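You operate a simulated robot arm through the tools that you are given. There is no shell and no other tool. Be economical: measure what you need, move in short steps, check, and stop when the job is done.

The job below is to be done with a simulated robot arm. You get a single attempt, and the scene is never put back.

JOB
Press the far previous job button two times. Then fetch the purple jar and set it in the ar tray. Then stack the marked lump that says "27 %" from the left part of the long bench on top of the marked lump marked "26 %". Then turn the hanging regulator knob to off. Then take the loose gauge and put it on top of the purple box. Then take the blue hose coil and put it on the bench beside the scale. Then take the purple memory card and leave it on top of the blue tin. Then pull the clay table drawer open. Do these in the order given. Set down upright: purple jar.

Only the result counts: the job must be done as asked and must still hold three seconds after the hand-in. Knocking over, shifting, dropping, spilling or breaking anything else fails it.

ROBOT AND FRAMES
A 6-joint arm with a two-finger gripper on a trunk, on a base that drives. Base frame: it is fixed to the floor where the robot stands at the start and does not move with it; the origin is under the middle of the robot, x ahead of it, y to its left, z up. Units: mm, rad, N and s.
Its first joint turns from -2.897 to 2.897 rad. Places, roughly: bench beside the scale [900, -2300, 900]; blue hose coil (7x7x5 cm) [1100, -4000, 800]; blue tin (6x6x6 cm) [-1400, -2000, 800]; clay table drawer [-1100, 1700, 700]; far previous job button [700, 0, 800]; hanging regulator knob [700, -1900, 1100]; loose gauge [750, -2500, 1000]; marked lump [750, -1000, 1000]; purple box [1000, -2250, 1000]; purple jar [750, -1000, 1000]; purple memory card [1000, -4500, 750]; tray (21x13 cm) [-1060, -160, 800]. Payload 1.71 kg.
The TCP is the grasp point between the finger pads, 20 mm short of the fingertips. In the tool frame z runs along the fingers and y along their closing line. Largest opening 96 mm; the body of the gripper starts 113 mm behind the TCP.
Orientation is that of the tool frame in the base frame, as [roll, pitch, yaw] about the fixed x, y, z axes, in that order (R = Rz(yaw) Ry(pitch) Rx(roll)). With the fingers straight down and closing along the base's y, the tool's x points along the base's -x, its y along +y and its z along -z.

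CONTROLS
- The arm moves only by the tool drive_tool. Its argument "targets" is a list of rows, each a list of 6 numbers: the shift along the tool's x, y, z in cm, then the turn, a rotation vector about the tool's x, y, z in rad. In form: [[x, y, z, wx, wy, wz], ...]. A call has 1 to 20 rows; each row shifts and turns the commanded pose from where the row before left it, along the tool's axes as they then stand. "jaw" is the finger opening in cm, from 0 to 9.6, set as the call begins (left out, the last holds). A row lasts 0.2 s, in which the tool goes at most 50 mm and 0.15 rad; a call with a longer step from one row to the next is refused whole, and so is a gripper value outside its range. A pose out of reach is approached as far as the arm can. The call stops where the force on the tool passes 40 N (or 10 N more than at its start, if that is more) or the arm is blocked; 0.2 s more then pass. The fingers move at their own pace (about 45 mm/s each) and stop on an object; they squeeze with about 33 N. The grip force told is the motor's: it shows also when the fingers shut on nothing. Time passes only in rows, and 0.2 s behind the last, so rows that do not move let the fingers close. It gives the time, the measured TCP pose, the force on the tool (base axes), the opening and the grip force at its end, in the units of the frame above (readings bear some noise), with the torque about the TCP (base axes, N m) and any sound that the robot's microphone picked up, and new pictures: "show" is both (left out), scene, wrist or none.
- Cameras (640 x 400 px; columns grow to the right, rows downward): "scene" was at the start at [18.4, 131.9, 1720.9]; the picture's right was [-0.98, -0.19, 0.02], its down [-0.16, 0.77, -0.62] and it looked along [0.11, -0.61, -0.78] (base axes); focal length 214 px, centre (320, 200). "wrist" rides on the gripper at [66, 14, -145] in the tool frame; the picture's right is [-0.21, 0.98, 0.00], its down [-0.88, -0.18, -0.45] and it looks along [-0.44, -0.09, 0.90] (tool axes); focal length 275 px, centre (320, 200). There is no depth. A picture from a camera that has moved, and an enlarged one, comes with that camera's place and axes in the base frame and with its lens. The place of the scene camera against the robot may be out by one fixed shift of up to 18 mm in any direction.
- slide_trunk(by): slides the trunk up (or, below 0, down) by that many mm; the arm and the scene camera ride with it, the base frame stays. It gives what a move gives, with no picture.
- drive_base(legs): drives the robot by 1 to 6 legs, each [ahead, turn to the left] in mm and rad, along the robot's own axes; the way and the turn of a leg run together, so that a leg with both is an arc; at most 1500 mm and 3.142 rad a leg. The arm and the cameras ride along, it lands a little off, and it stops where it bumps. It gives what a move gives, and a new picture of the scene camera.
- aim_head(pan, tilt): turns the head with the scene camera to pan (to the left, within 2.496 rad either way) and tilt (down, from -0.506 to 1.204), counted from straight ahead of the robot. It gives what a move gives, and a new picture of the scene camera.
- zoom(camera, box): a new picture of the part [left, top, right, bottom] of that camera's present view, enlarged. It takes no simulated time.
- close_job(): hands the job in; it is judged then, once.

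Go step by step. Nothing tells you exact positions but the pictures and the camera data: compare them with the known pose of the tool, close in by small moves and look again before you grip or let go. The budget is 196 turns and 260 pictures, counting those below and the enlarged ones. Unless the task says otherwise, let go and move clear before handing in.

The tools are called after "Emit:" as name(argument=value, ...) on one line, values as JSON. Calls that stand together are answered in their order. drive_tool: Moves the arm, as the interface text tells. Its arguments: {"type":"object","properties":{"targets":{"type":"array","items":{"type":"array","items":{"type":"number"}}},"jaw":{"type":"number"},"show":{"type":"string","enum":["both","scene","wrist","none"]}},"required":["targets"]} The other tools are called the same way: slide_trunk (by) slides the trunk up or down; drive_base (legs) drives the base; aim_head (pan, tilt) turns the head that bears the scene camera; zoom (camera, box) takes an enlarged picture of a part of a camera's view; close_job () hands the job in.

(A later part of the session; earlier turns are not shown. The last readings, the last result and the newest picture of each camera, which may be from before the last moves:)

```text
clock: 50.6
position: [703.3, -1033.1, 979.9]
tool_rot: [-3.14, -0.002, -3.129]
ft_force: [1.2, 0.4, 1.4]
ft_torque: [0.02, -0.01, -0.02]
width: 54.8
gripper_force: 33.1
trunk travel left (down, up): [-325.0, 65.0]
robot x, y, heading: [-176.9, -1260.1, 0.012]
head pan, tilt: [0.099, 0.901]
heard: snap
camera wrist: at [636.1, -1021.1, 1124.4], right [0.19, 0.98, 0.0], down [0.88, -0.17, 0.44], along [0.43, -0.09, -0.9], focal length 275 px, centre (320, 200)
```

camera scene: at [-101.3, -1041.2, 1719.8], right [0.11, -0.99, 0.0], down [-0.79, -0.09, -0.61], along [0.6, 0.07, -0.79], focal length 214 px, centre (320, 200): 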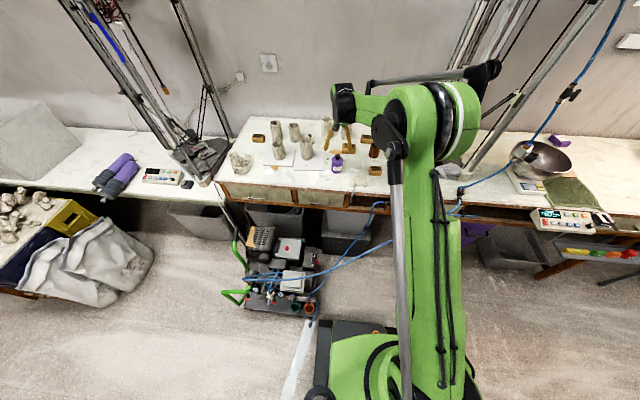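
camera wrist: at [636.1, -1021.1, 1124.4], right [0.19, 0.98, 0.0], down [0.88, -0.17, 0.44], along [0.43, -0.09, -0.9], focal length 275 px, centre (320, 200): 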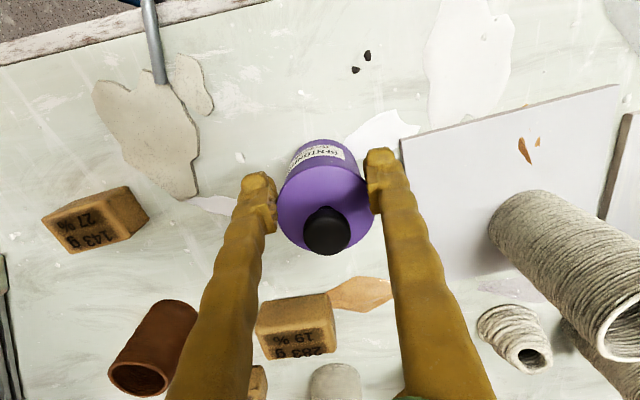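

The jar is held at 54.8 mm. I'll lift it and pull back over my side.

Emit:
drive_tool(targets=[[0, 0, -3, 0, 0, 0], [0, 0, -4.5, 0, 0, 0], [0, 0, -4.5, 0, 0, 0], [0, 0, -4.5, 0, 0, 0], [2, 0, -3, 0, 0, 0], [4.5, -1, 0, 0, 0, 0], [4.5, -1, 0, 0, 0, 0], [4.5, -1, 0, 0, 0, 0], [4.5, -1, 0, 0, 0, 0], [4.5, -1, 0, 0, 0, 0], [0, 0, 0, 0, 0, 0]])

Emit:
aim_head(pan=1.9, tilt=0.6)

```text
clock: 53.0
position: [455.8, -1089.2, 1173.3]
tool_rot: [-3.142, -0.002, -3.13]
ft_force: [-1.0, -0.2, -1.2]
ft_torque: [0.05, -0.04, 0.01]
width: 53.6
gripper_force: 32.6
trunk travel left (down, up): [-325.0, 65.0]
robot x, y, heading: [-175.3, -1252.4, 0.016]
head pan, tilt: [0.099, 0.901]
camera scene: at [-102.2, -1041.6, 1719.9], right [0.11, -0.99, 0.0], down [-0.79, -0.09, -0.61], along [0.61, 0.07, -0.79], focal length 214 px, centre (320, 200)
camera wrist: at [389.2, -1077.1, 1318.9], right [0.19, 0.98, 0.0], down [0.88, -0.17, 0.44], along [0.44, -0.09, -0.9], focal length 275 px, centre (320, 200)
```

scene: 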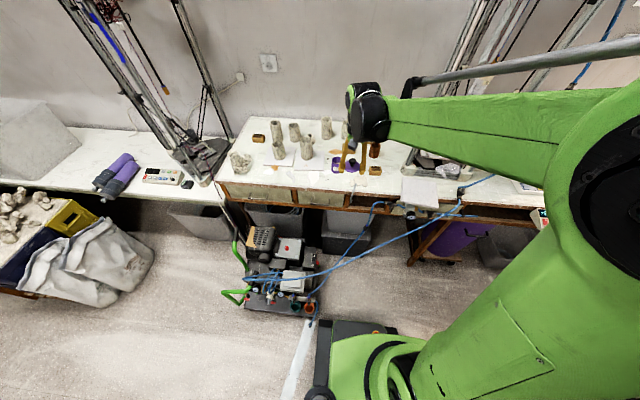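
wrist: 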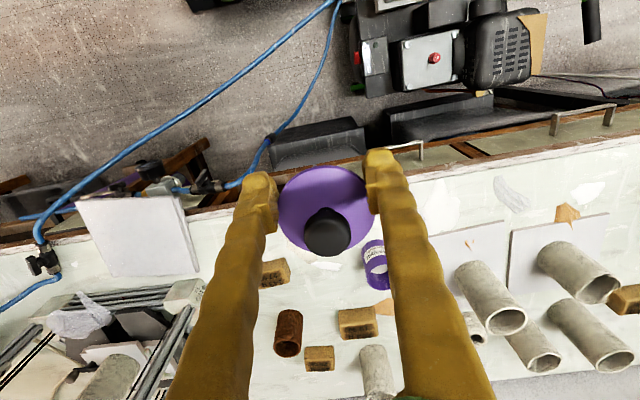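

```text
clock: 54.9
position: [457.0, -1089.8, 1172.8]
tool_rot: [3.141, -0.001, -3.129]
ft_force: [0.1, 0.6, -1.0]
ft_torque: [0.0, 0.03, 0.0]
width: 52.4
gripper_force: 33.5
trunk travel left (down, up): [-325.0, 65.0]
robot x, y, heading: [-177.0, -1252.2, 0.006]
head pan, tilt: [1.901, 0.6]
camera scene: at [-205.5, -966.1, 1746.2], right [0.94, 0.33, -0.01], down [0.17, -0.53, -0.83], along [-0.28, 0.78, -0.56], focal length 214 px, centre (320, 200)
```

scene: 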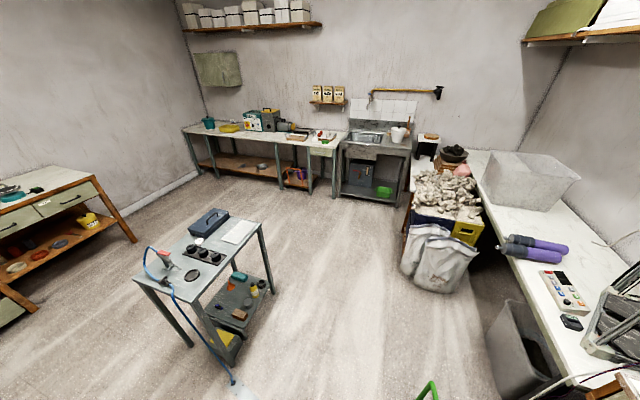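

Something purple still lies on the bench, so I need to see whether the jar came apart. I'll enlarge both views.

Emit:
zoom(camera="wrist", box=[220, 140, 420, 300])

Emit:
aim_head(pan=0.1, tilt=0.8)

Emit:
zoom(camera="scene", box=[300, 100, 400, 180])

```text
2.50 times, centred on (320, 220) of wrist
camera zoom: at [390.1, -1076.8, 1318.5], right [0.19, 0.98, 0.0], down [0.88, -0.17, 0.44], along [0.43, -0.09, -0.9], focal length 688 px, centre (320, 150)
```

zoom: 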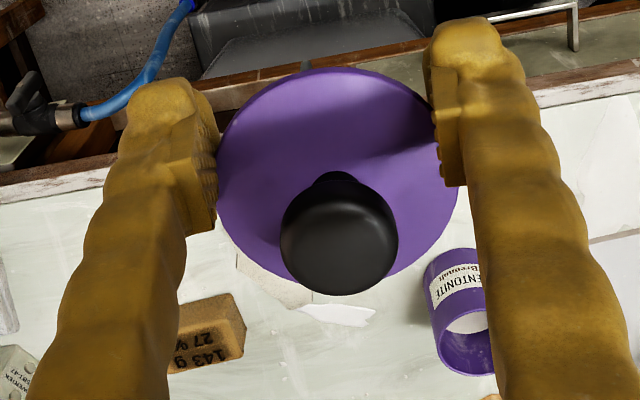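

```text
clock: 56.6
position: [457.8, -1088.9, 1174.8]
tool_rot: [3.141, -0.002, -3.129]
ft_force: [-0.5, -0.3, 0.2]
ft_torque: [-0.02, -0.02, 0.03]
width: 52.1
gripper_force: 33.2
trunk travel left (down, up): [-325.0, 65.0]
robot x, y, heading: [-180.7, -1256.6, 0.01]
head pan, tilt: [0.099, 0.799]
camera scene: at [-96.2, -1040.6, 1727.6], right [0.11, -0.99, 0.0], down [-0.72, -0.08, -0.69], along [0.68, 0.08, -0.73], focal length 214 px, centre (320, 200)
```

scene: 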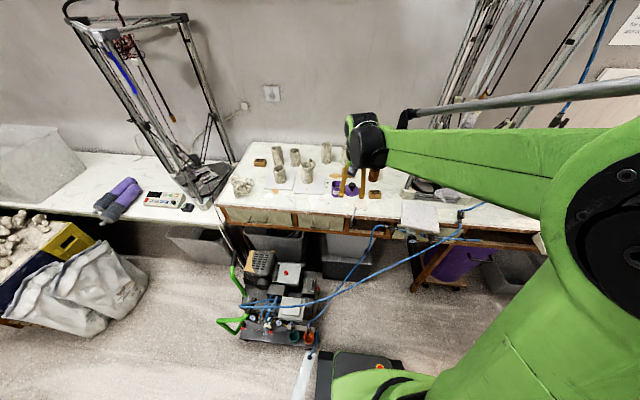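

```text
5.00 times, centred on (350, 140) of scene
camera zoom: at [-96.2, -1040.6, 1727.6], right [0.11, -0.99, 0.0], down [-0.72, -0.08, -0.69], along [0.68, 0.08, -0.73], focal length 1072 px, centre (170, 500)
```

zoom: 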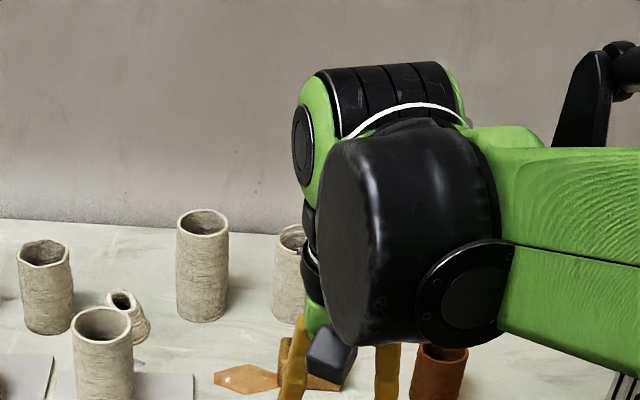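

I hold only the top part with the knob; the body with the white inside still stands on the bench. I'll shift left and ahead to see both parts.

Emit:
drive_tool(targets=[[-3, 3.5, 0, 0, 0, 0], [-3, 3.5, 0, 0, 0, 0], [-3, 3.5, 0, 0, 0, 0], [-3, 3.5, 0, 0, 0, 0], [-3, 3.5, 0, 0, 0, 0], [0, 0, 0, 0, 0, 0]])

Emit:
zoom(camera="scene", box=[280, 100, 400, 200])

Emit:
zoom(camera="wrist", box=[160, 100, 400, 280])

```text
clock: 58.0
position: [606.2, -908.4, 1173.6]
tool_rot: [-3.14, -0.003, -3.13]
ft_force: [0.7, -0.6, -0.6]
ft_torque: [-0.06, 0.02, 0.03]
width: 51.6
gripper_force: 32.5
trunk travel left (down, up): [-325.0, 65.0]
robot x, y, heading: [-180.5, -1256.4, 0.01]
head pan, tilt: [0.099, 0.799]
camera scene: at [-95.6, -1039.7, 1727.5], right [0.11, -0.99, 0.0], down [-0.72, -0.08, -0.69], along [0.68, 0.08, -0.73], focal length 214 px, centre (320, 200)
camera wrist: at [540.0, -896.4, 1320.2], right [0.19, 0.98, 0.0], down [0.88, -0.17, 0.44], along [0.43, -0.09, -0.9], focal length 275 px, centre (320, 200)
```

scene: 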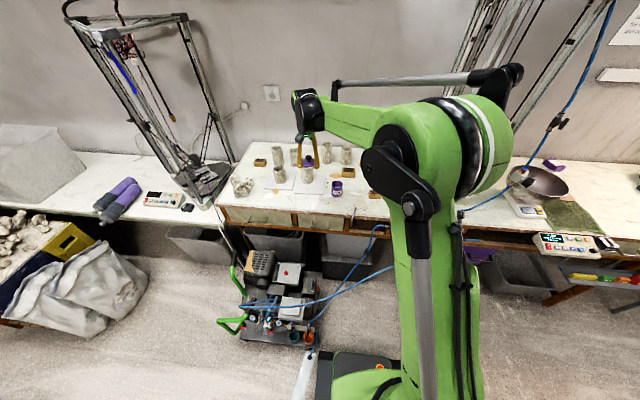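
wrist: 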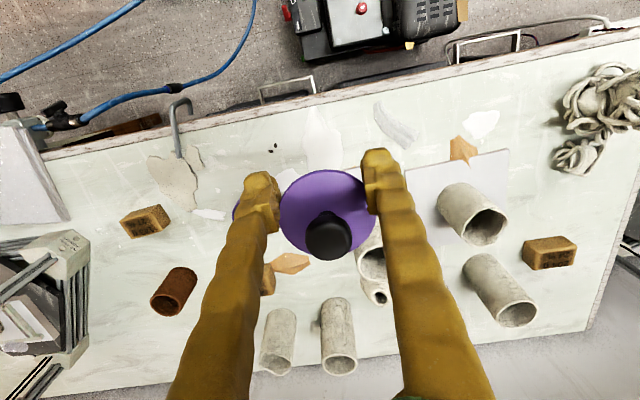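

```text
4.00 times, centred on (340, 150) of scene
camera zoom: at [-95.6, -1039.7, 1727.5], right [0.11, -0.99, 0.0], down [-0.72, -0.08, -0.69], along [0.68, 0.08, -0.73], focal length 858 px, centre (240, 400)
```

zoom: 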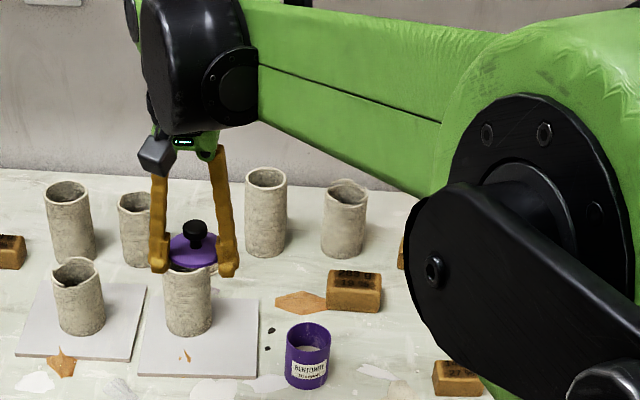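

```text
2.22 times, centred on (280, 190) of wrist
camera zoom: at [540.0, -896.4, 1320.2], right [0.19, 0.98, 0.0], down [0.88, -0.17, 0.44], along [0.43, -0.09, -0.9], focal length 612 px, centre (409, 222)
```

zoom: 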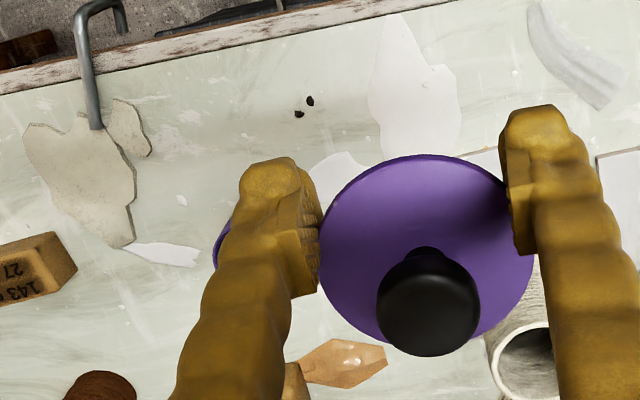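

The lid came off: I hold lid and knob, the body stands unmoved and open. The lid is slowly slipping, so I'll bring it back over the body and refit it.

Emit:
drive_tool(targets=[[-2.2, -3.1, 2, 0, 0, 0], [-2.2, -3.1, 2, 0, 0, 0], [-2.4, -3.1, 2, 0, 0, 0], [-2.4, -3.1, 2, 0, 0, 0], [0, 0, 4, 0, 0, 0], [0, 0, 3, 0, 0, 0], [0, 0, 0, 0, 0, 0]])

Emit:
zoom(camera="scene", box=[290, 110, 390, 190])

Emit:
zoom(camera="wrist", box=[220, 100, 420, 260])

```text
clock: 59.6
position: [699.8, -1034.5, 1025.3]
tool_rot: [3.141, -0.001, -3.129]
ft_force: [-0.2, 0.2, -0.2]
ft_torque: [-0.01, 0.04, -0.01]
width: 51.0
gripper_force: 32.9
trunk travel left (down, up): [-325.0, 65.0]
robot x, y, heading: [-180.3, -1254.7, 0.007]
head pan, tilt: [0.099, 0.799]
camera scene: at [-95.6, -1040.4, 1727.6], right [0.11, -0.99, 0.0], down [-0.72, -0.08, -0.69], along [0.68, 0.08, -0.73], focal length 214 px, centre (320, 200)
camera wrist: at [633.6, -1021.9, 1170.0], right [0.19, 0.98, 0.0], down [0.88, -0.17, 0.44], along [0.43, -0.09, -0.9], focal length 275 px, centre (320, 200)
```

scene: 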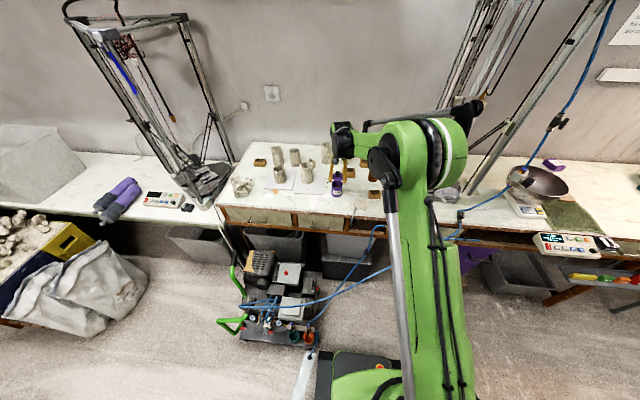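
wrist: 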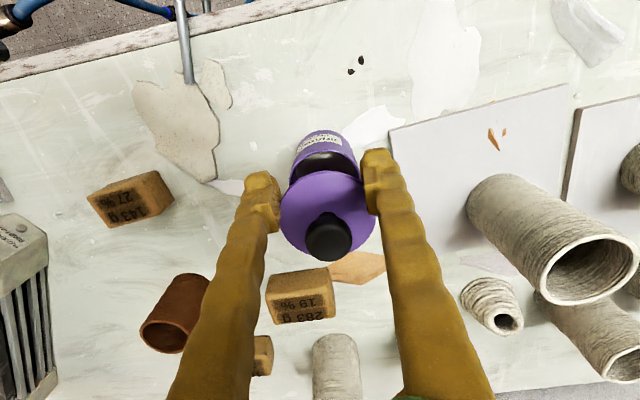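

```text
5.00 times, centred on (340, 150) of scene
camera zoom: at [-95.6, -1040.4, 1727.6], right [0.11, -0.99, 0.0], down [-0.72, -0.08, -0.69], along [0.68, 0.08, -0.73], focal length 1072 px, centre (220, 450)
```

zoom: 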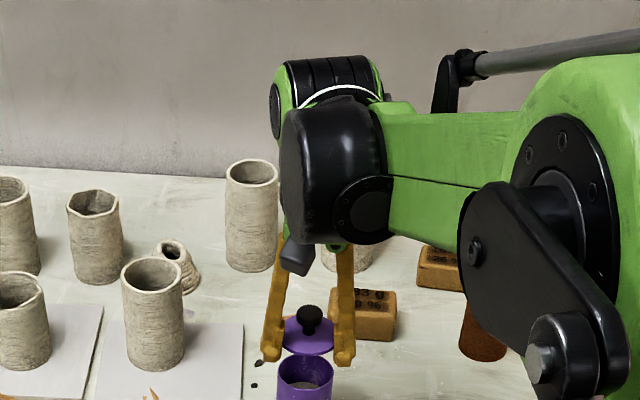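

```text
2.50 times, centred on (320, 180) of wrist
camera zoom: at [633.6, -1021.9, 1170.0], right [0.19, 0.98, 0.0], down [0.88, -0.17, 0.44], along [0.43, -0.09, -0.9], focal length 688 px, centre (320, 250)
```

zoom: 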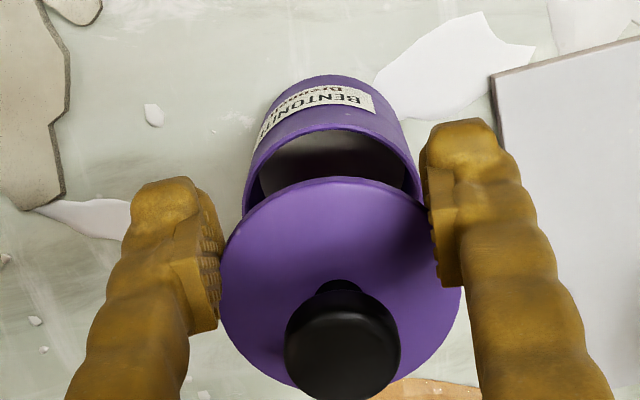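

Lid and body look aligned within a few mm. I'll lower it in small steps, watching the force.

Emit:
drive_tool(targets=[[0, 0, 1, 0, 0, 0], [0, 0, 1, 0, 0, 0], [0, 0, 0.5, 0, 0, 0], [0, 0, 0, 0, 0, 0]], show="none")

Emit:
zoom(camera="wrist", box=[220, 100, 420, 260])

Emit:
zoom(camera="scene", box=[310, 145, 370, 200])

```text
clock: 60.6
position: [698.8, -1034.0, 999.7]
tool_rot: [3.141, -0.002, -3.13]
ft_force: [-0.5, -0.2, -0.3]
ft_torque: [0.01, 0.03, -0.02]
width: 50.3
gripper_force: 33.0
trunk travel left (down, up): [-325.0, 65.0]
robot x, y, heading: [-176.1, -1254.3, 0.012]
head pan, tilt: [0.099, 0.799]
```

```text
2.50 times, centred on (320, 180) of wrist
camera zoom: at [632.2, -1021.1, 1144.9], right [0.19, 0.98, 0.0], down [0.88, -0.17, 0.44], along [0.43, -0.09, -0.9], focal length 688 px, centre (320, 250)
```

zoom: 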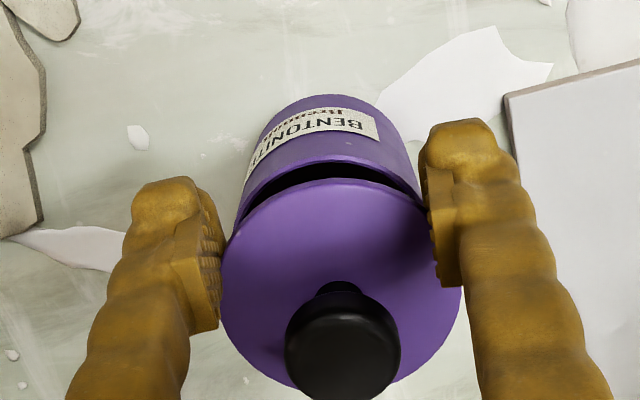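

```text
7.27 times, centred on (340, 172) of scene
camera zoom: at [-95.8, -1040.6, 1727.6], right [0.11, -0.99, 0.0], down [-0.72, -0.08, -0.69], along [0.68, 0.08, -0.73], focal length 1560 px, centre (174, 400)
```

zoom: 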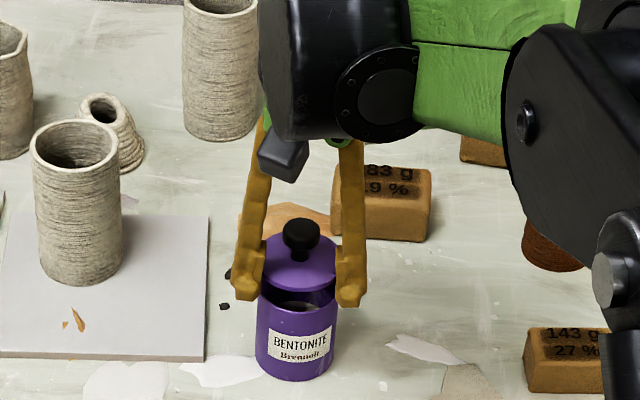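

I'll check the gap with sharper enlargements before lowering more.

Emit:
zoom(camera="scene", box=[326, 170, 362, 200])

Emit:
zoom(camera="wrist", box=[270, 120, 370, 200])

```text
13.33 times, centred on (344, 185) of scene
camera zoom: at [-95.8, -1040.6, 1727.6], right [0.11, -0.99, 0.0], down [-0.72, -0.08, -0.69], along [0.68, 0.08, -0.73], focal length 2860 px, centre (0, 400)
```

zoom: 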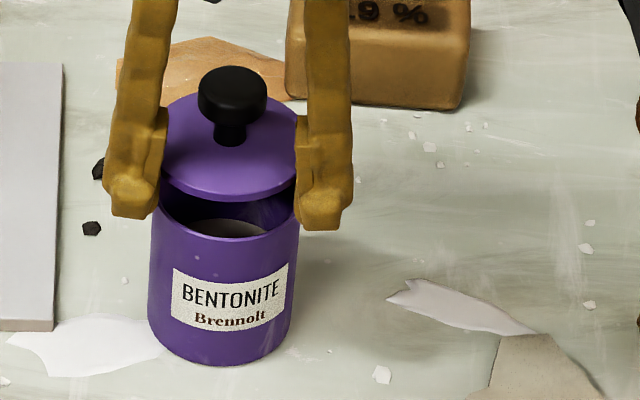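

```text
5.00 times, centred on (320, 160) of wrist
camera zoom: at [632.2, -1021.1, 1144.9], right [0.19, 0.98, 0.0], down [0.88, -0.17, 0.44], along [0.43, -0.09, -0.9], focal length 1376 px, centre (320, 400)
```

zoom: 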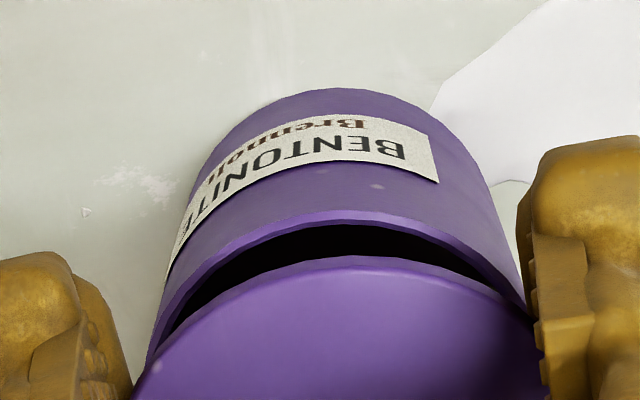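

The lid (52 mm) sits about 20 mm above the rim, some 3 mm too near me. I'll shift ahead 3 mm and lower to z 984, then look.

Emit:
drive_tool(targets=[[-0.3, 0.05, 0.5, 0, 0, 0], [0, 0, 0.5, 0, 0, 0], [0, 0, 0.4, 0, 0, 0], [0, 0, 0.2, 0, 0, 0], [0, 0, 0, 0, 0, 0]], show="none")

Emit:
zoom(camera="scene", box=[326, 170, 362, 200])

Emit:
zoom(camera="wrist", box=[270, 120, 370, 200])

```text
clock: 61.9
position: [701.5, -1032.7, 982.8]
tool_rot: [-3.141, -0.003, -3.13]
ft_force: [-0.2, -0.4, 0.4]
ft_torque: [0.0, 0.03, -0.01]
width: 50.2
gripper_force: 32.8
trunk travel left (down, up): [-325.0, 65.0]
robot x, y, heading: [-177.6, -1258.2, 0.012]
head pan, tilt: [0.099, 0.799]
```

```text
13.33 times, centred on (344, 185) of scene
camera zoom: at [-95.8, -1040.6, 1727.6], right [0.11, -0.99, 0.0], down [-0.72, -0.08, -0.69], along [0.68, 0.08, -0.73], focal length 2860 px, centre (0, 400)
```

zoom: 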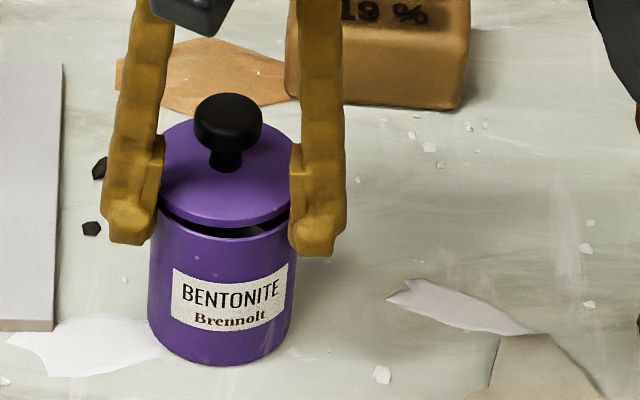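

```text
5.00 times, centred on (320, 160) of wrist
camera zoom: at [635.1, -1020.2, 1128.7], right [0.19, 0.98, 0.0], down [0.88, -0.17, 0.44], along [0.43, -0.09, -0.9], focal length 1376 px, centre (320, 400)
```

zoom: 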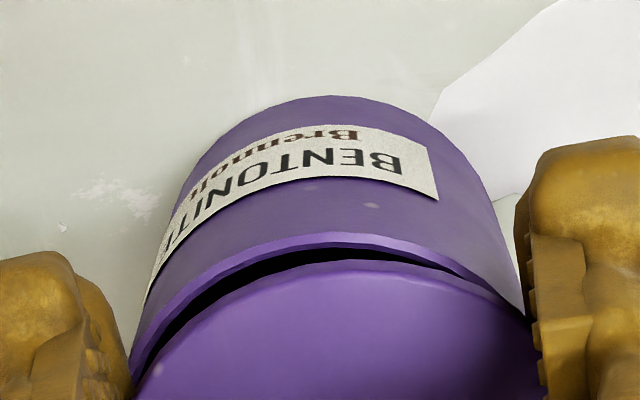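

The gap is now a few mm and the alignment still looks good. I'll lower in 2 mm steps and read the force.

Emit:
drive_tool(targets=[[0, 0, 0.2, 0, 0, 0], [0, 0, 0.2, 0, 0, 0], [0, 0, 0, 0, 0, 0]], show="none")

Emit:
zoom(camera="scene", box=[326, 170, 362, 200])

```text
clock: 62.6
position: [701.9, -1033.0, 979.2]
tool_rot: [-3.14, -0.003, -3.129]
ft_force: [0.6, 0.0, -0.3]
ft_torque: [-0.01, 0.03, 0.0]
width: 49.6
gripper_force: 33.1
trunk travel left (down, up): [-325.0, 65.0]
robot x, y, heading: [-176.0, -1251.2, 0.012]
head pan, tilt: [0.099, 0.799]
```

```text
13.33 times, centred on (344, 185) of scene
camera zoom: at [-95.9, -1040.6, 1727.6], right [0.11, -0.99, 0.0], down [-0.72, -0.08, -0.69], along [0.68, 0.08, -0.73], focal length 2860 px, centre (0, 400)
```

zoom: 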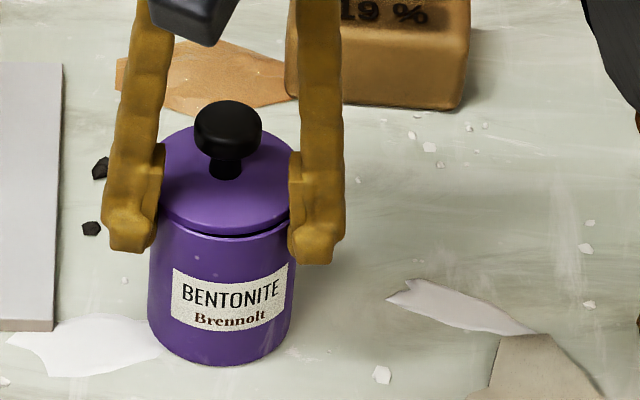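

Gap nearly closed, still no contact force. Two more small steps.

Emit:
drive_tool(targets=[[0, 0, 0.2, 0, 0, 0], [0, 0, 0.2, 0, 0, 0], [0, 0, 0, 0, 0, 0]], show="none")

Emit:
zoom(camera="scene", box=[326, 170, 362, 200])

Emit:
zoom(camera="wrist", box=[270, 120, 370, 200])

```text
clock: 63.5
position: [701.0, -1032.7, 978.1]
tool_rot: [-3.14, -0.001, -3.129]
ft_force: [-0.6, 1.6, 30.5]
ft_torque: [0.07, -0.31, -0.06]
width: 49.0
gripper_force: 33.2
trunk travel left (down, up): [-325.0, 65.0]
robot x, y, heading: [-179.7, -1256.1, 0.014]
head pan, tilt: [0.099, 0.799]
```

```text
13.33 times, centred on (344, 185) of scene
camera zoom: at [-98.7, -1041.2, 1728.0], right [0.11, -0.99, 0.0], down [-0.72, -0.08, -0.69], along [0.68, 0.08, -0.73], focal length 2860 px, centre (0, 400)
```

zoom: 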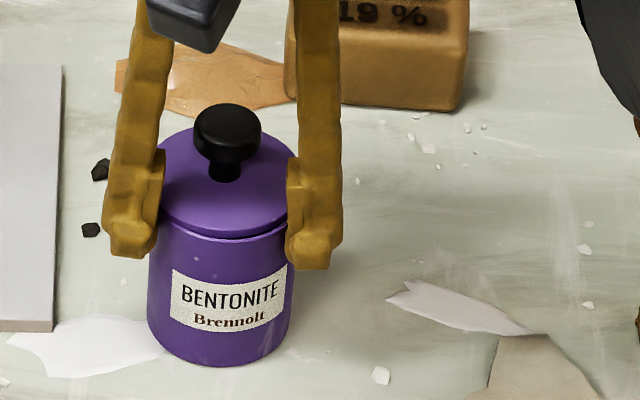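

```text
5.00 times, centred on (320, 160) of wrist
camera zoom: at [634.1, -1020.5, 1122.8], right [0.19, 0.98, 0.0], down [0.88, -0.17, 0.44], along [0.44, -0.09, -0.9], focal length 1376 px, centre (320, 400)
```

zoom: 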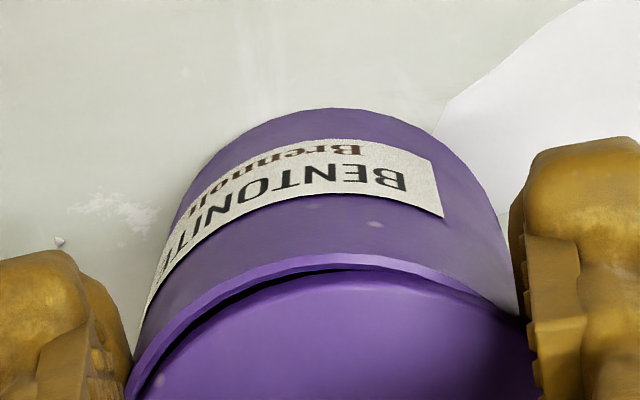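

Contact at about 30 N with the lid a touch off to +x and +y. I'll lift 3 mm, nudge it back, and lower again.

Emit:
drive_tool(targets=[[0, 0, -0.4, 0, 0, 0], [0.2, -0.15, 0, 0, 0, 0], [0, 0, 0.2, 0, 0, 0], [0, 0, 0.1, 0, 0, 0], [0, 0, 0, 0, 0, 0]], show="none")

Emit:
zoom(camera="wrist", box=[245, 110, 395, 230])

Emit:
zoom(camera="scene", box=[326, 170, 362, 200])

```text
clock: 64.7
position: [699.5, -1034.0, 978.0]
tool_rot: [3.141, 0.0, -3.129]
ft_force: [0.7, 0.1, 14.3]
ft_torque: [-0.01, -0.13, 0.02]
width: 48.3
gripper_force: 32.1
trunk travel left (down, up): [-325.0, 65.0]
robot x, y, heading: [-176.9, -1254.2, 0.012]
head pan, tilt: [0.099, 0.799]
```

```text
3.33 times, centred on (320, 170) of wrist
camera zoom: at [633.2, -1021.8, 1122.8], right [0.19, 0.98, 0.0], down [0.88, -0.17, 0.44], along [0.44, -0.09, -0.9], focal length 918 px, centre (320, 300)
```

zoom: 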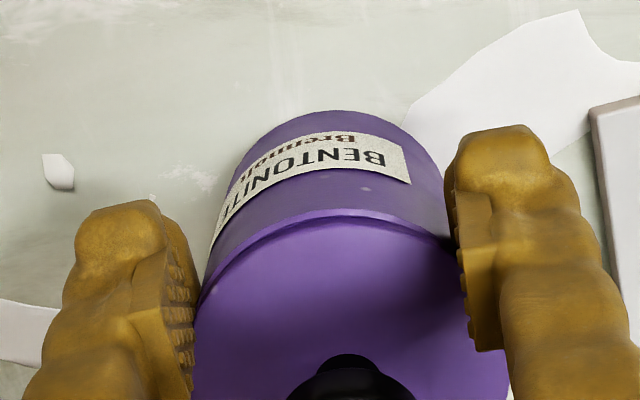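

```text
13.33 times, centred on (344, 185) of scene
camera zoom: at [-97.1, -1040.9, 1727.8], right [0.11, -0.99, 0.0], down [-0.72, -0.08, -0.69], along [0.68, 0.08, -0.73], focal length 2860 px, centre (0, 400)
```

zoom: 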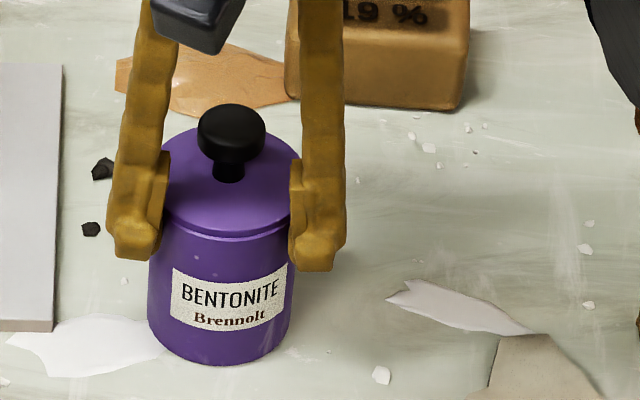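

The lid now sits centred on the body. I'll open the fingers and look.

Emit:
drive_tool(targets=[[0, 0, 0, 0, 0, 0], [0, 0, 0, 0, 0, 0], [0, 0, 0, 0, 0, 0], [0, 0, 0, 0, 0, 0]], jaw=9.6, show="none")

Emit:
zoom(camera="wrist", box=[220, 100, 420, 260])

Emit:
zoom(camera="scene", box=[326, 170, 362, 200])

```text
clock: 65.7
position: [700.5, -1034.0, 976.8]
tool_rot: [-3.141, -0.002, -3.13]
ft_force: [0.3, 0.2, 0.2]
ft_torque: [0.0, 0.0, 0.02]
width: 96.1
gripper_force: 0.1
trunk travel left (down, up): [-325.0, 65.0]
robot x, y, heading: [-177.5, -1254.3, 0.009]
head pan, tilt: [0.099, 0.799]
```

```text
2.50 times, centred on (320, 180) of wrist
camera zoom: at [633.8, -1021.6, 1121.9], right [0.19, 0.98, 0.0], down [0.88, -0.17, 0.44], along [0.43, -0.09, -0.9], focal length 688 px, centre (320, 250)
```

zoom: 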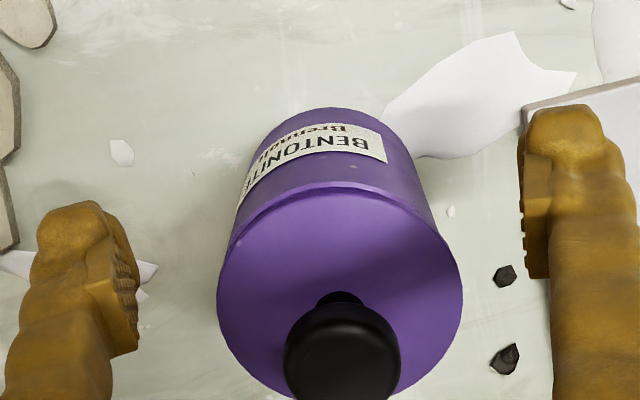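

```text
13.33 times, centred on (344, 185) of scene
camera zoom: at [-95.9, -1040.6, 1727.6], right [0.11, -0.99, 0.0], down [-0.72, -0.08, -0.69], along [0.68, 0.08, -0.73], focal length 2860 px, centre (0, 400)
```

zoom: 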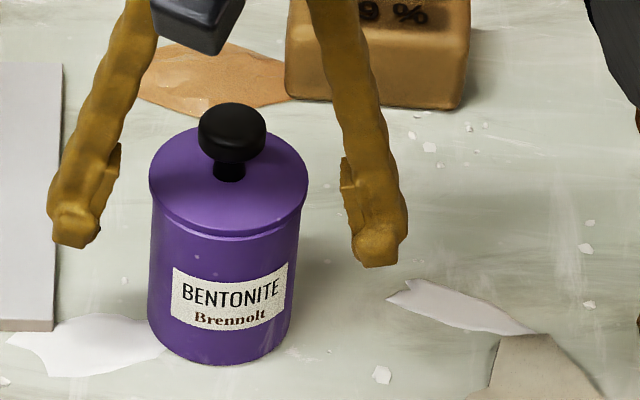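

The lid sits squarely on the body, as at the start. I'll now grip the body itself lower, below the lid: shift 6 mm ahead, 1 mm left, and go down 18 mm.

Emit:
drive_tool(targets=[[-0.6, 0.1, 0, 0, 0, 0], [0, 0, 1.0, 0, 0, 0], [0, 0, 0.5, 0, 0, 0], [0, 0, 0.4, 0, 0, 0], [0, 0, 0, 0, 0, 0]], show="none")

Emit:
zoom(camera="wrist", box=[200, 100, 440, 280])

Emit:
zoom(camera="scene", box=[326, 170, 362, 200])

```text
clock: 66.8
position: [705.6, -1033.4, 958.7]
tool_rot: [3.14, 0.0, -3.13]
ft_force: [0.2, -0.9, -0.5]
ft_torque: [0.0, 0.01, 0.0]
width: 96.0
gripper_force: 0.1
trunk travel left (down, up): [-325.0, 65.0]
robot x, y, heading: [-175.9, -1254.5, 0.008]
head pan, tilt: [0.099, 0.799]
```

```text
2.22 times, centred on (320, 190) of wrist
camera zoom: at [639.9, -1020.6, 1102.9], right [0.19, 0.98, 0.0], down [0.88, -0.17, 0.44], along [0.43, -0.09, -0.9], focal length 612 px, centre (320, 222)
```

zoom: 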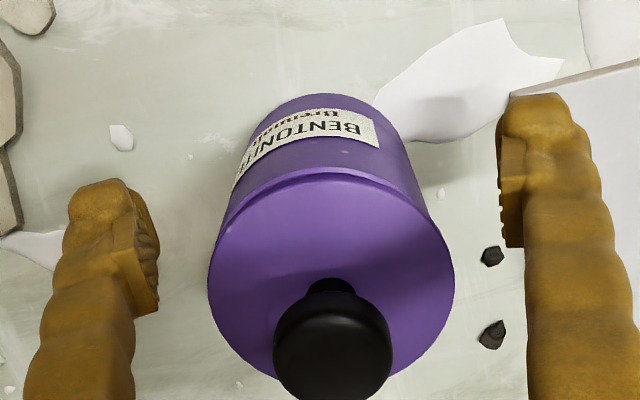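

```text
13.33 times, centred on (344, 185) of scene
camera zoom: at [-95.8, -1040.6, 1727.6], right [0.11, -0.99, 0.0], down [-0.72, -0.08, -0.69], along [0.68, 0.08, -0.73], focal length 2860 px, centre (0, 400)
```

zoom: 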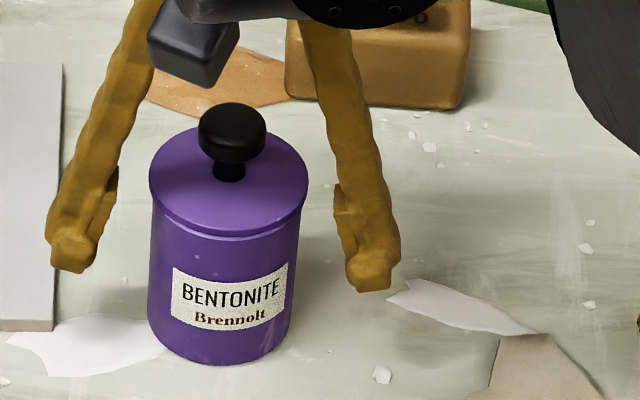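

Fingers are beside the middle of the body, well below the lid. Closing.

Emit:
drive_tool(targets=[[0, 0, 0, 0, 0, 0], [0, 0, 0, 0, 0, 0], [0, 0, 0, 0, 0, 0], [0, 0, 0, 0, 0, 0]], jaw=3.5, show="none")

Emit:
zoom(camera="scene", box=[326, 170, 362, 200])

Emit:
zoom(camera="wrist", box=[200, 100, 440, 280])

```text
clock: 67.8
position: [706.5, -1033.1, 958.9]
tool_rot: [-3.141, -0.002, -3.13]
ft_force: [2.3, 0.3, 2.8]
ft_torque: [-0.02, -0.12, 0.03]
width: 59.1
gripper_force: 33.2
trunk travel left (down, up): [-325.0, 65.0]
robot x, y, heading: [-178.0, -1255.8, 0.008]
head pan, tilt: [0.099, 0.799]
```

```text
13.33 times, centred on (344, 185) of scene
camera zoom: at [-95.9, -1040.7, 1727.7], right [0.11, -0.99, 0.0], down [-0.72, -0.08, -0.69], along [0.68, 0.08, -0.73], focal length 2860 px, centre (0, 400)
```

zoom: 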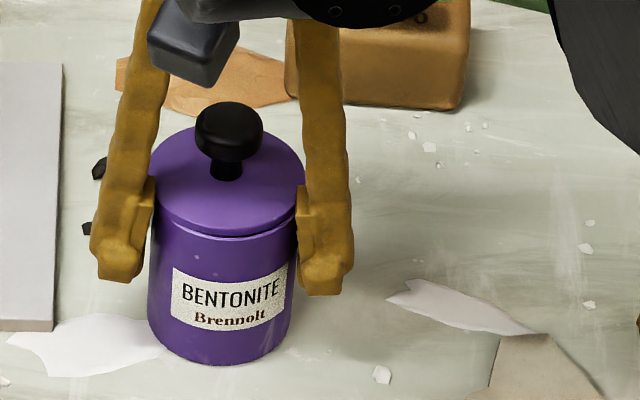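

```text
2.22 times, centred on (320, 190) of wrist
camera zoom: at [639.8, -1020.7, 1103.2], right [0.19, 0.98, 0.0], down [0.88, -0.17, 0.44], along [0.43, -0.09, -0.9], focal length 612 px, centre (320, 222)
```

zoom: 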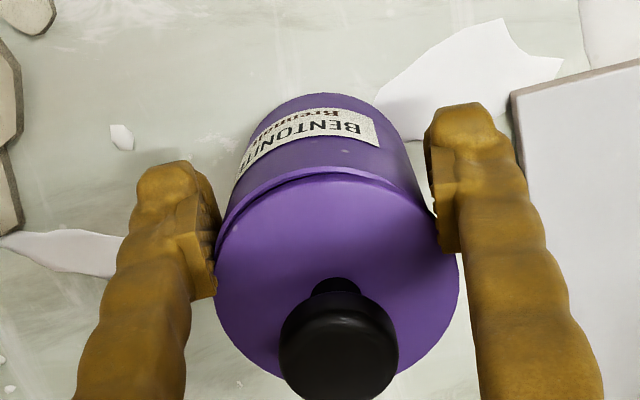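

The long pads press on the wider lid before the body, which is what pulled the lid off. I'll open, rise and back off, then turn the hand over and tilt it so it grips only the body from my side.

Emit:
drive_tool(targets=[[0, 0, 0, 0, 0, 0], [0, 0, 0, 0, 0, 0], [0, 0, 0, 0, 0, 0]], jaw=9.6, show="none")

Emit:
drive_tool(targets=[[0, 0, -3, 0, 0, 0], [0, 0, -4, 0, 0, 0], [0, 0, -4.5, 0, 0, 0], [2, 0, -4, 0, 0, 0], [4.5, 0, 0, 0, 0, 0.15], [4.5, 0, 0, 0, 0, 0.15], [4.0, 1, 0, 0, 0, 0.15], [0, 0, 0, 0, 0, 0.15], [0, 0, 0, 0, 0, 0.15], [0, 0, 0, 0, 0, 0.15], [0, 0, 0, 0, 0, 0.15], [0, 0, 0, 0, 0, 0.15], [0, 0, 0, 0, 0, 0.15], [0, 0, 0, 0, 0, 0.15]], show="scene")

Emit:
zoom(camera="scene", box=[326, 160, 362, 190])

```text
clock: 68.7
position: [706.3, -1032.6, 957.5]
tool_rot: [3.141, -0.002, -3.128]
ft_force: [-0.6, -0.9, 0.5]
ft_torque: [0.01, 0.01, 0.02]
width: 95.8
gripper_force: 0.1
trunk travel left (down, up): [-325.0, 65.0]
robot x, y, heading: [-178.1, -1254.2, 0.012]
head pan, tilt: [0.099, 0.799]
```

```text
clock: 71.7
position: [561.4, -1006.9, 1112.7]
tool_rot: [-3.14, 0.0, 1.652]
ft_force: [0.8, 0.1, 0.2]
ft_torque: [-0.02, -0.01, 0.0]
width: 96.0
gripper_force: 0.1
trunk travel left (down, up): [-325.0, 65.0]
robot x, y, heading: [-176.4, -1258.2, 0.014]
head pan, tilt: [0.099, 0.799]
camera scene: at [-96.0, -1040.6, 1727.6], right [0.11, -0.99, 0.0], down [-0.72, -0.08, -0.69], along [0.68, 0.08, -0.73], focal length 214 px, centre (320, 200)
```

scene: 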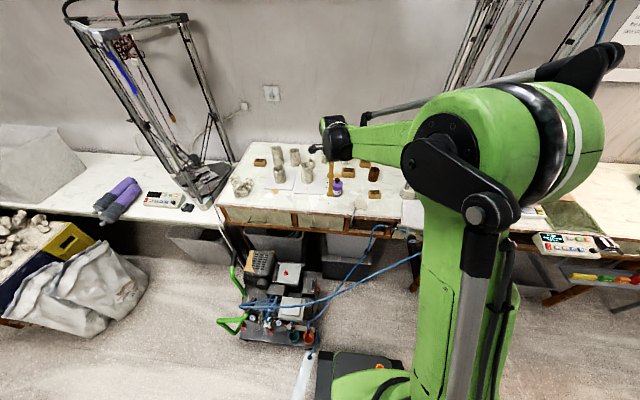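

```text
13.33 times, centred on (344, 175) of scene
camera zoom: at [-96.0, -1040.6, 1727.6], right [0.11, -0.99, 0.0], down [-0.72, -0.08, -0.69], along [0.68, 0.08, -0.73], focal length 2860 px, centre (0, 533)
```

zoom: 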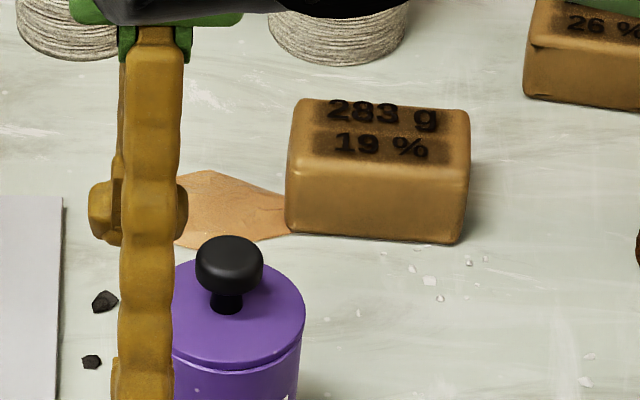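

Turning on to the full half turn and then tilting the fingers forward.

Emit:
drive_tool(targets=[[0, 0, 0, 0, 0, 0.149], [0, 0, 0, 0, 0, 0.149], [0, 0, 0, 0, 0, 0.149], [0, 0, 0, 0, 0, 0.149], [0, 0, 0, 0, 0, 0.149], [0, 0, 0, 0, 0, 0.149], [0, 0, 0, 0, 0, 0.149], [0, 0, 0, 0, 0, 0.149], [0, 0, 0, 0, 0, 0.149], [0, 0, 0, 0, 0, 0.149], [0, 0, 0, 0, 0, 0.149], [0, 0, 0, 0, 0.142, 0], [0, 0, 0, 0, 0.142, 0], [0, 0, 0, 0, 0.142, 0], [0, 0, 0, 0, 0.142, 0], [0, 0, 0, 0, 0, 0]])

```text
clock: 75.0
position: [562.1, -1006.0, 1111.2]
tool_rot: [-3.141, -0.569, 0.467]
ft_force: [-0.7, -0.7, 0.6]
ft_torque: [0.02, -0.02, -0.02]
width: 96.2
gripper_force: 0.1
out of reach, approached as far as the arm can: row 9, 10, 11
trunk travel left (down, up): [-325.0, 65.0]
robot x, y, heading: [-176.6, -1255.5, 0.004]
head pan, tilt: [0.099, 0.799]
camera scene: at [-96.4, -1040.9, 1727.7], right [0.11, -0.99, 0.0], down [-0.72, -0.08, -0.69], along [0.68, 0.08, -0.73], focal length 214 px, centre (320, 200)
camera wrist: at [547.0, -1029.8, 1269.8], right [0.29, -0.95, -0.11], down [-0.96, -0.28, -0.1], along [0.06, 0.14, -0.99], focal length 275 px, centre (320, 200)
```

scene: 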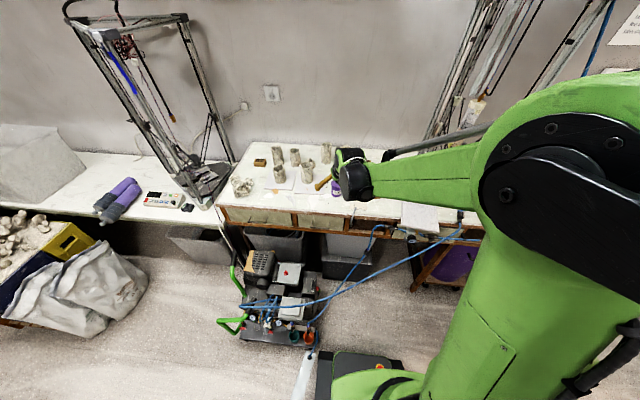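
wrist: 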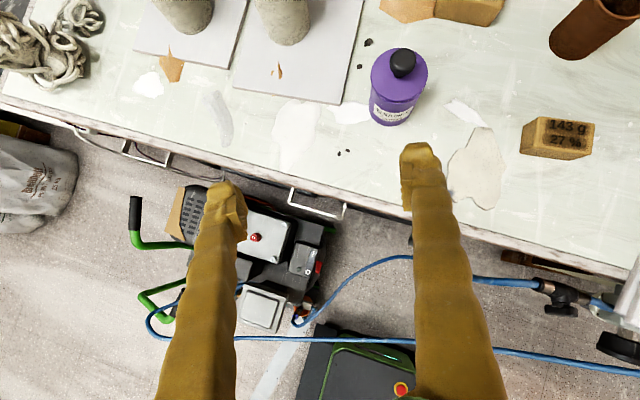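

The wrist stops at yaw 0.47, which is fine: I'll approach the jar along that direction. Tilting further to about 65°.

Emit:
drive_tool(targets=[[0, 0, 0, 0, 0.141, 0], [0, 0, 0, 0, 0.141, 0], [0, 0, 0, 0, 0.141, 0], [0, 0, 0, 0, 0.141, 0], [0, 0, 0, 0, 0, 0], [0, 0, 0, 0, 0, 0]])

```text
clock: 76.5
position: [559.3, -1008.0, 1111.5]
tool_rot: [-3.136, -1.134, 0.461]
ft_force: [0.3, -0.7, 0.5]
ft_torque: [-0.02, -0.02, 0.02]
width: 96.1
gripper_force: 0.1
trunk travel left (down, up): [-325.0, 65.0]
robot x, y, heading: [-175.8, -1255.4, 0.014]
head pan, tilt: [0.099, 0.799]
camera scene: at [-96.4, -1040.7, 1727.6], right [0.11, -0.99, 0.0], down [-0.72, -0.08, -0.69], along [0.68, 0.08, -0.73], focal length 214 px, centre (320, 200)
camera wrist: at [474.2, -1066.6, 1233.8], right [0.36, -0.91, -0.19], down [-0.78, -0.18, -0.6], along [0.52, 0.37, -0.77], focal length 275 px, centre (320, 200)
```

scene: 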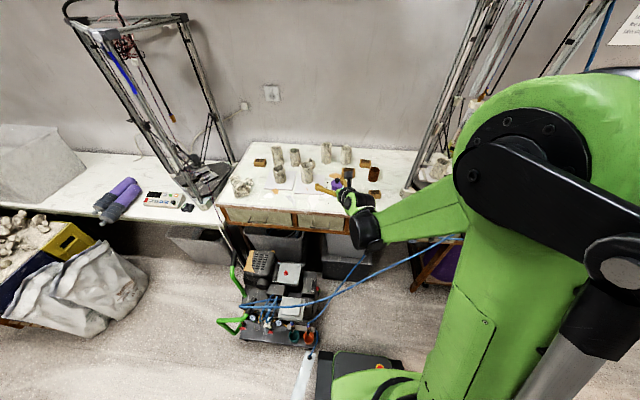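
wrist: 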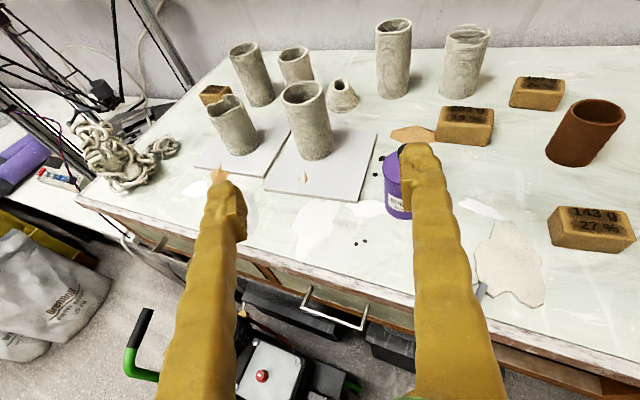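

Good view. I'll move to a pre-grasp point 90 mm short of the jar, at z about 952.

Emit:
drive_tool(targets=[[-3.27, 2.21, 2.4, 0, 0, 0], [-3.27, 2.21, 2.4, 0, 0, 0], [-3.27, 2.21, 2.4, 0, 0, 0], [-2.8, 2.21, 2.4, 0, 0, 0], [0, 0, 0, 0, 0, 0], [0, 0, 0, 0, 0, 0]])

Emit:
zoom(camera="scene", box=[305, 160, 385, 220])

```text
clock: 77.8
position: [630.5, -1069.4, 957.0]
tool_rot: [-3.137, -1.131, 0.464]
ft_force: [0.4, -0.6, 0.1]
ft_torque: [-0.03, -0.02, -0.03]
width: 95.9
gripper_force: 0.2
trunk travel left (down, up): [-325.0, 65.0]
robot x, y, heading: [-179.4, -1255.0, 0.014]
head pan, tilt: [0.099, 0.799]
camera scene: at [-96.7, -1040.7, 1727.7], right [0.11, -0.99, 0.0], down [-0.72, -0.08, -0.69], along [0.68, 0.08, -0.73], focal length 214 px, centre (320, 200)
camera wrist: at [543.9, -1128.6, 1078.4], right [0.36, -0.91, -0.19], down [-0.78, -0.18, -0.6], along [0.52, 0.36, -0.77], focal length 275 px, centre (320, 200)
```

scene: 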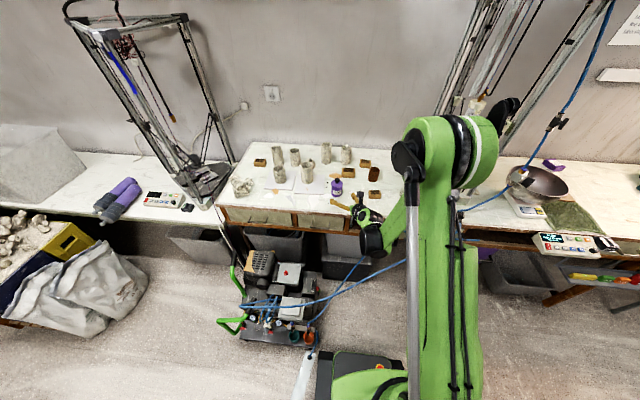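
wrist: 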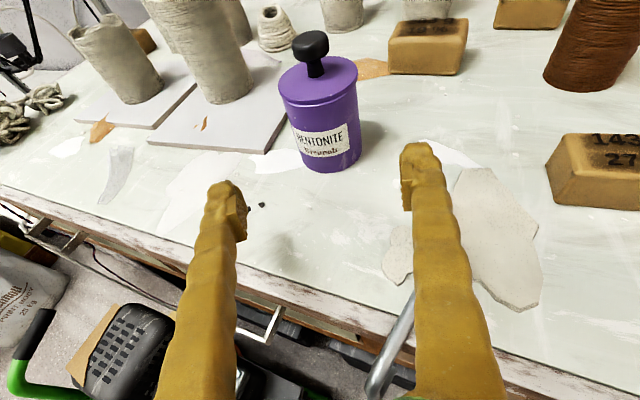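

```text
6.67 times, centred on (345, 190) of scene
camera zoom: at [-96.7, -1040.7, 1727.7], right [0.11, -0.99, 0.0], down [-0.72, -0.08, -0.69], along [0.68, 0.08, -0.73], focal length 1430 px, centre (153, 267)
```

zoom: 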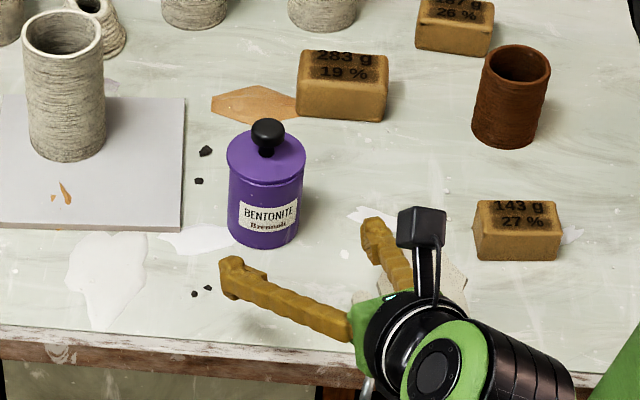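

The jar is upright and the approach line passes near its axis. I'll advance half way (45 mm), drop 5 mm, and recheck the centring.

Emit:
drive_tool(targets=[[0.7, 0.2, 2.15, 0, 0, 0], [0.7, 0.2, 2.15, 0, 0, 0], [0, 0, 0, 0, 0, 0]], show="wrist")

Emit:
zoom(camera="scene", box=[320, 165, 368, 201])

```text
clock: 78.7
position: [672.4, -1053.6, 951.7]
tool_rot: [-3.135, -1.129, 0.462]
ft_force: [-0.4, -0.1, 0.3]
ft_torque: [0.03, 0.0, 0.03]
width: 95.9
gripper_force: 0.1
trunk travel left (down, up): [-325.0, 65.0]
robot x, y, heading: [-181.5, -1255.5, 0.014]
head pan, tilt: [0.099, 0.799]
camera wrist: at [585.7, -1113.0, 1072.9], right [0.36, -0.91, -0.19], down [-0.78, -0.18, -0.6], along [0.52, 0.36, -0.78], focal length 275 px, centre (320, 200)
```

wrist: 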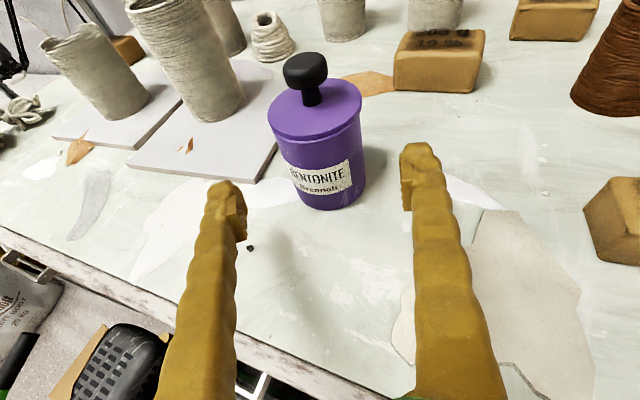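

```text
11.11 times, centred on (344, 183) of scene
camera zoom: at [-95.7, -1040.5, 1727.6], right [0.11, -0.99, 0.0], down [-0.72, -0.08, -0.69], along [0.68, 0.08, -0.73], focal length 2383 px, centre (53, 389)
```

zoom: 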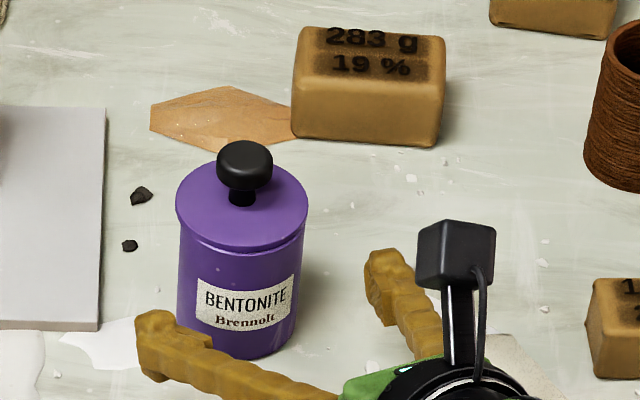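

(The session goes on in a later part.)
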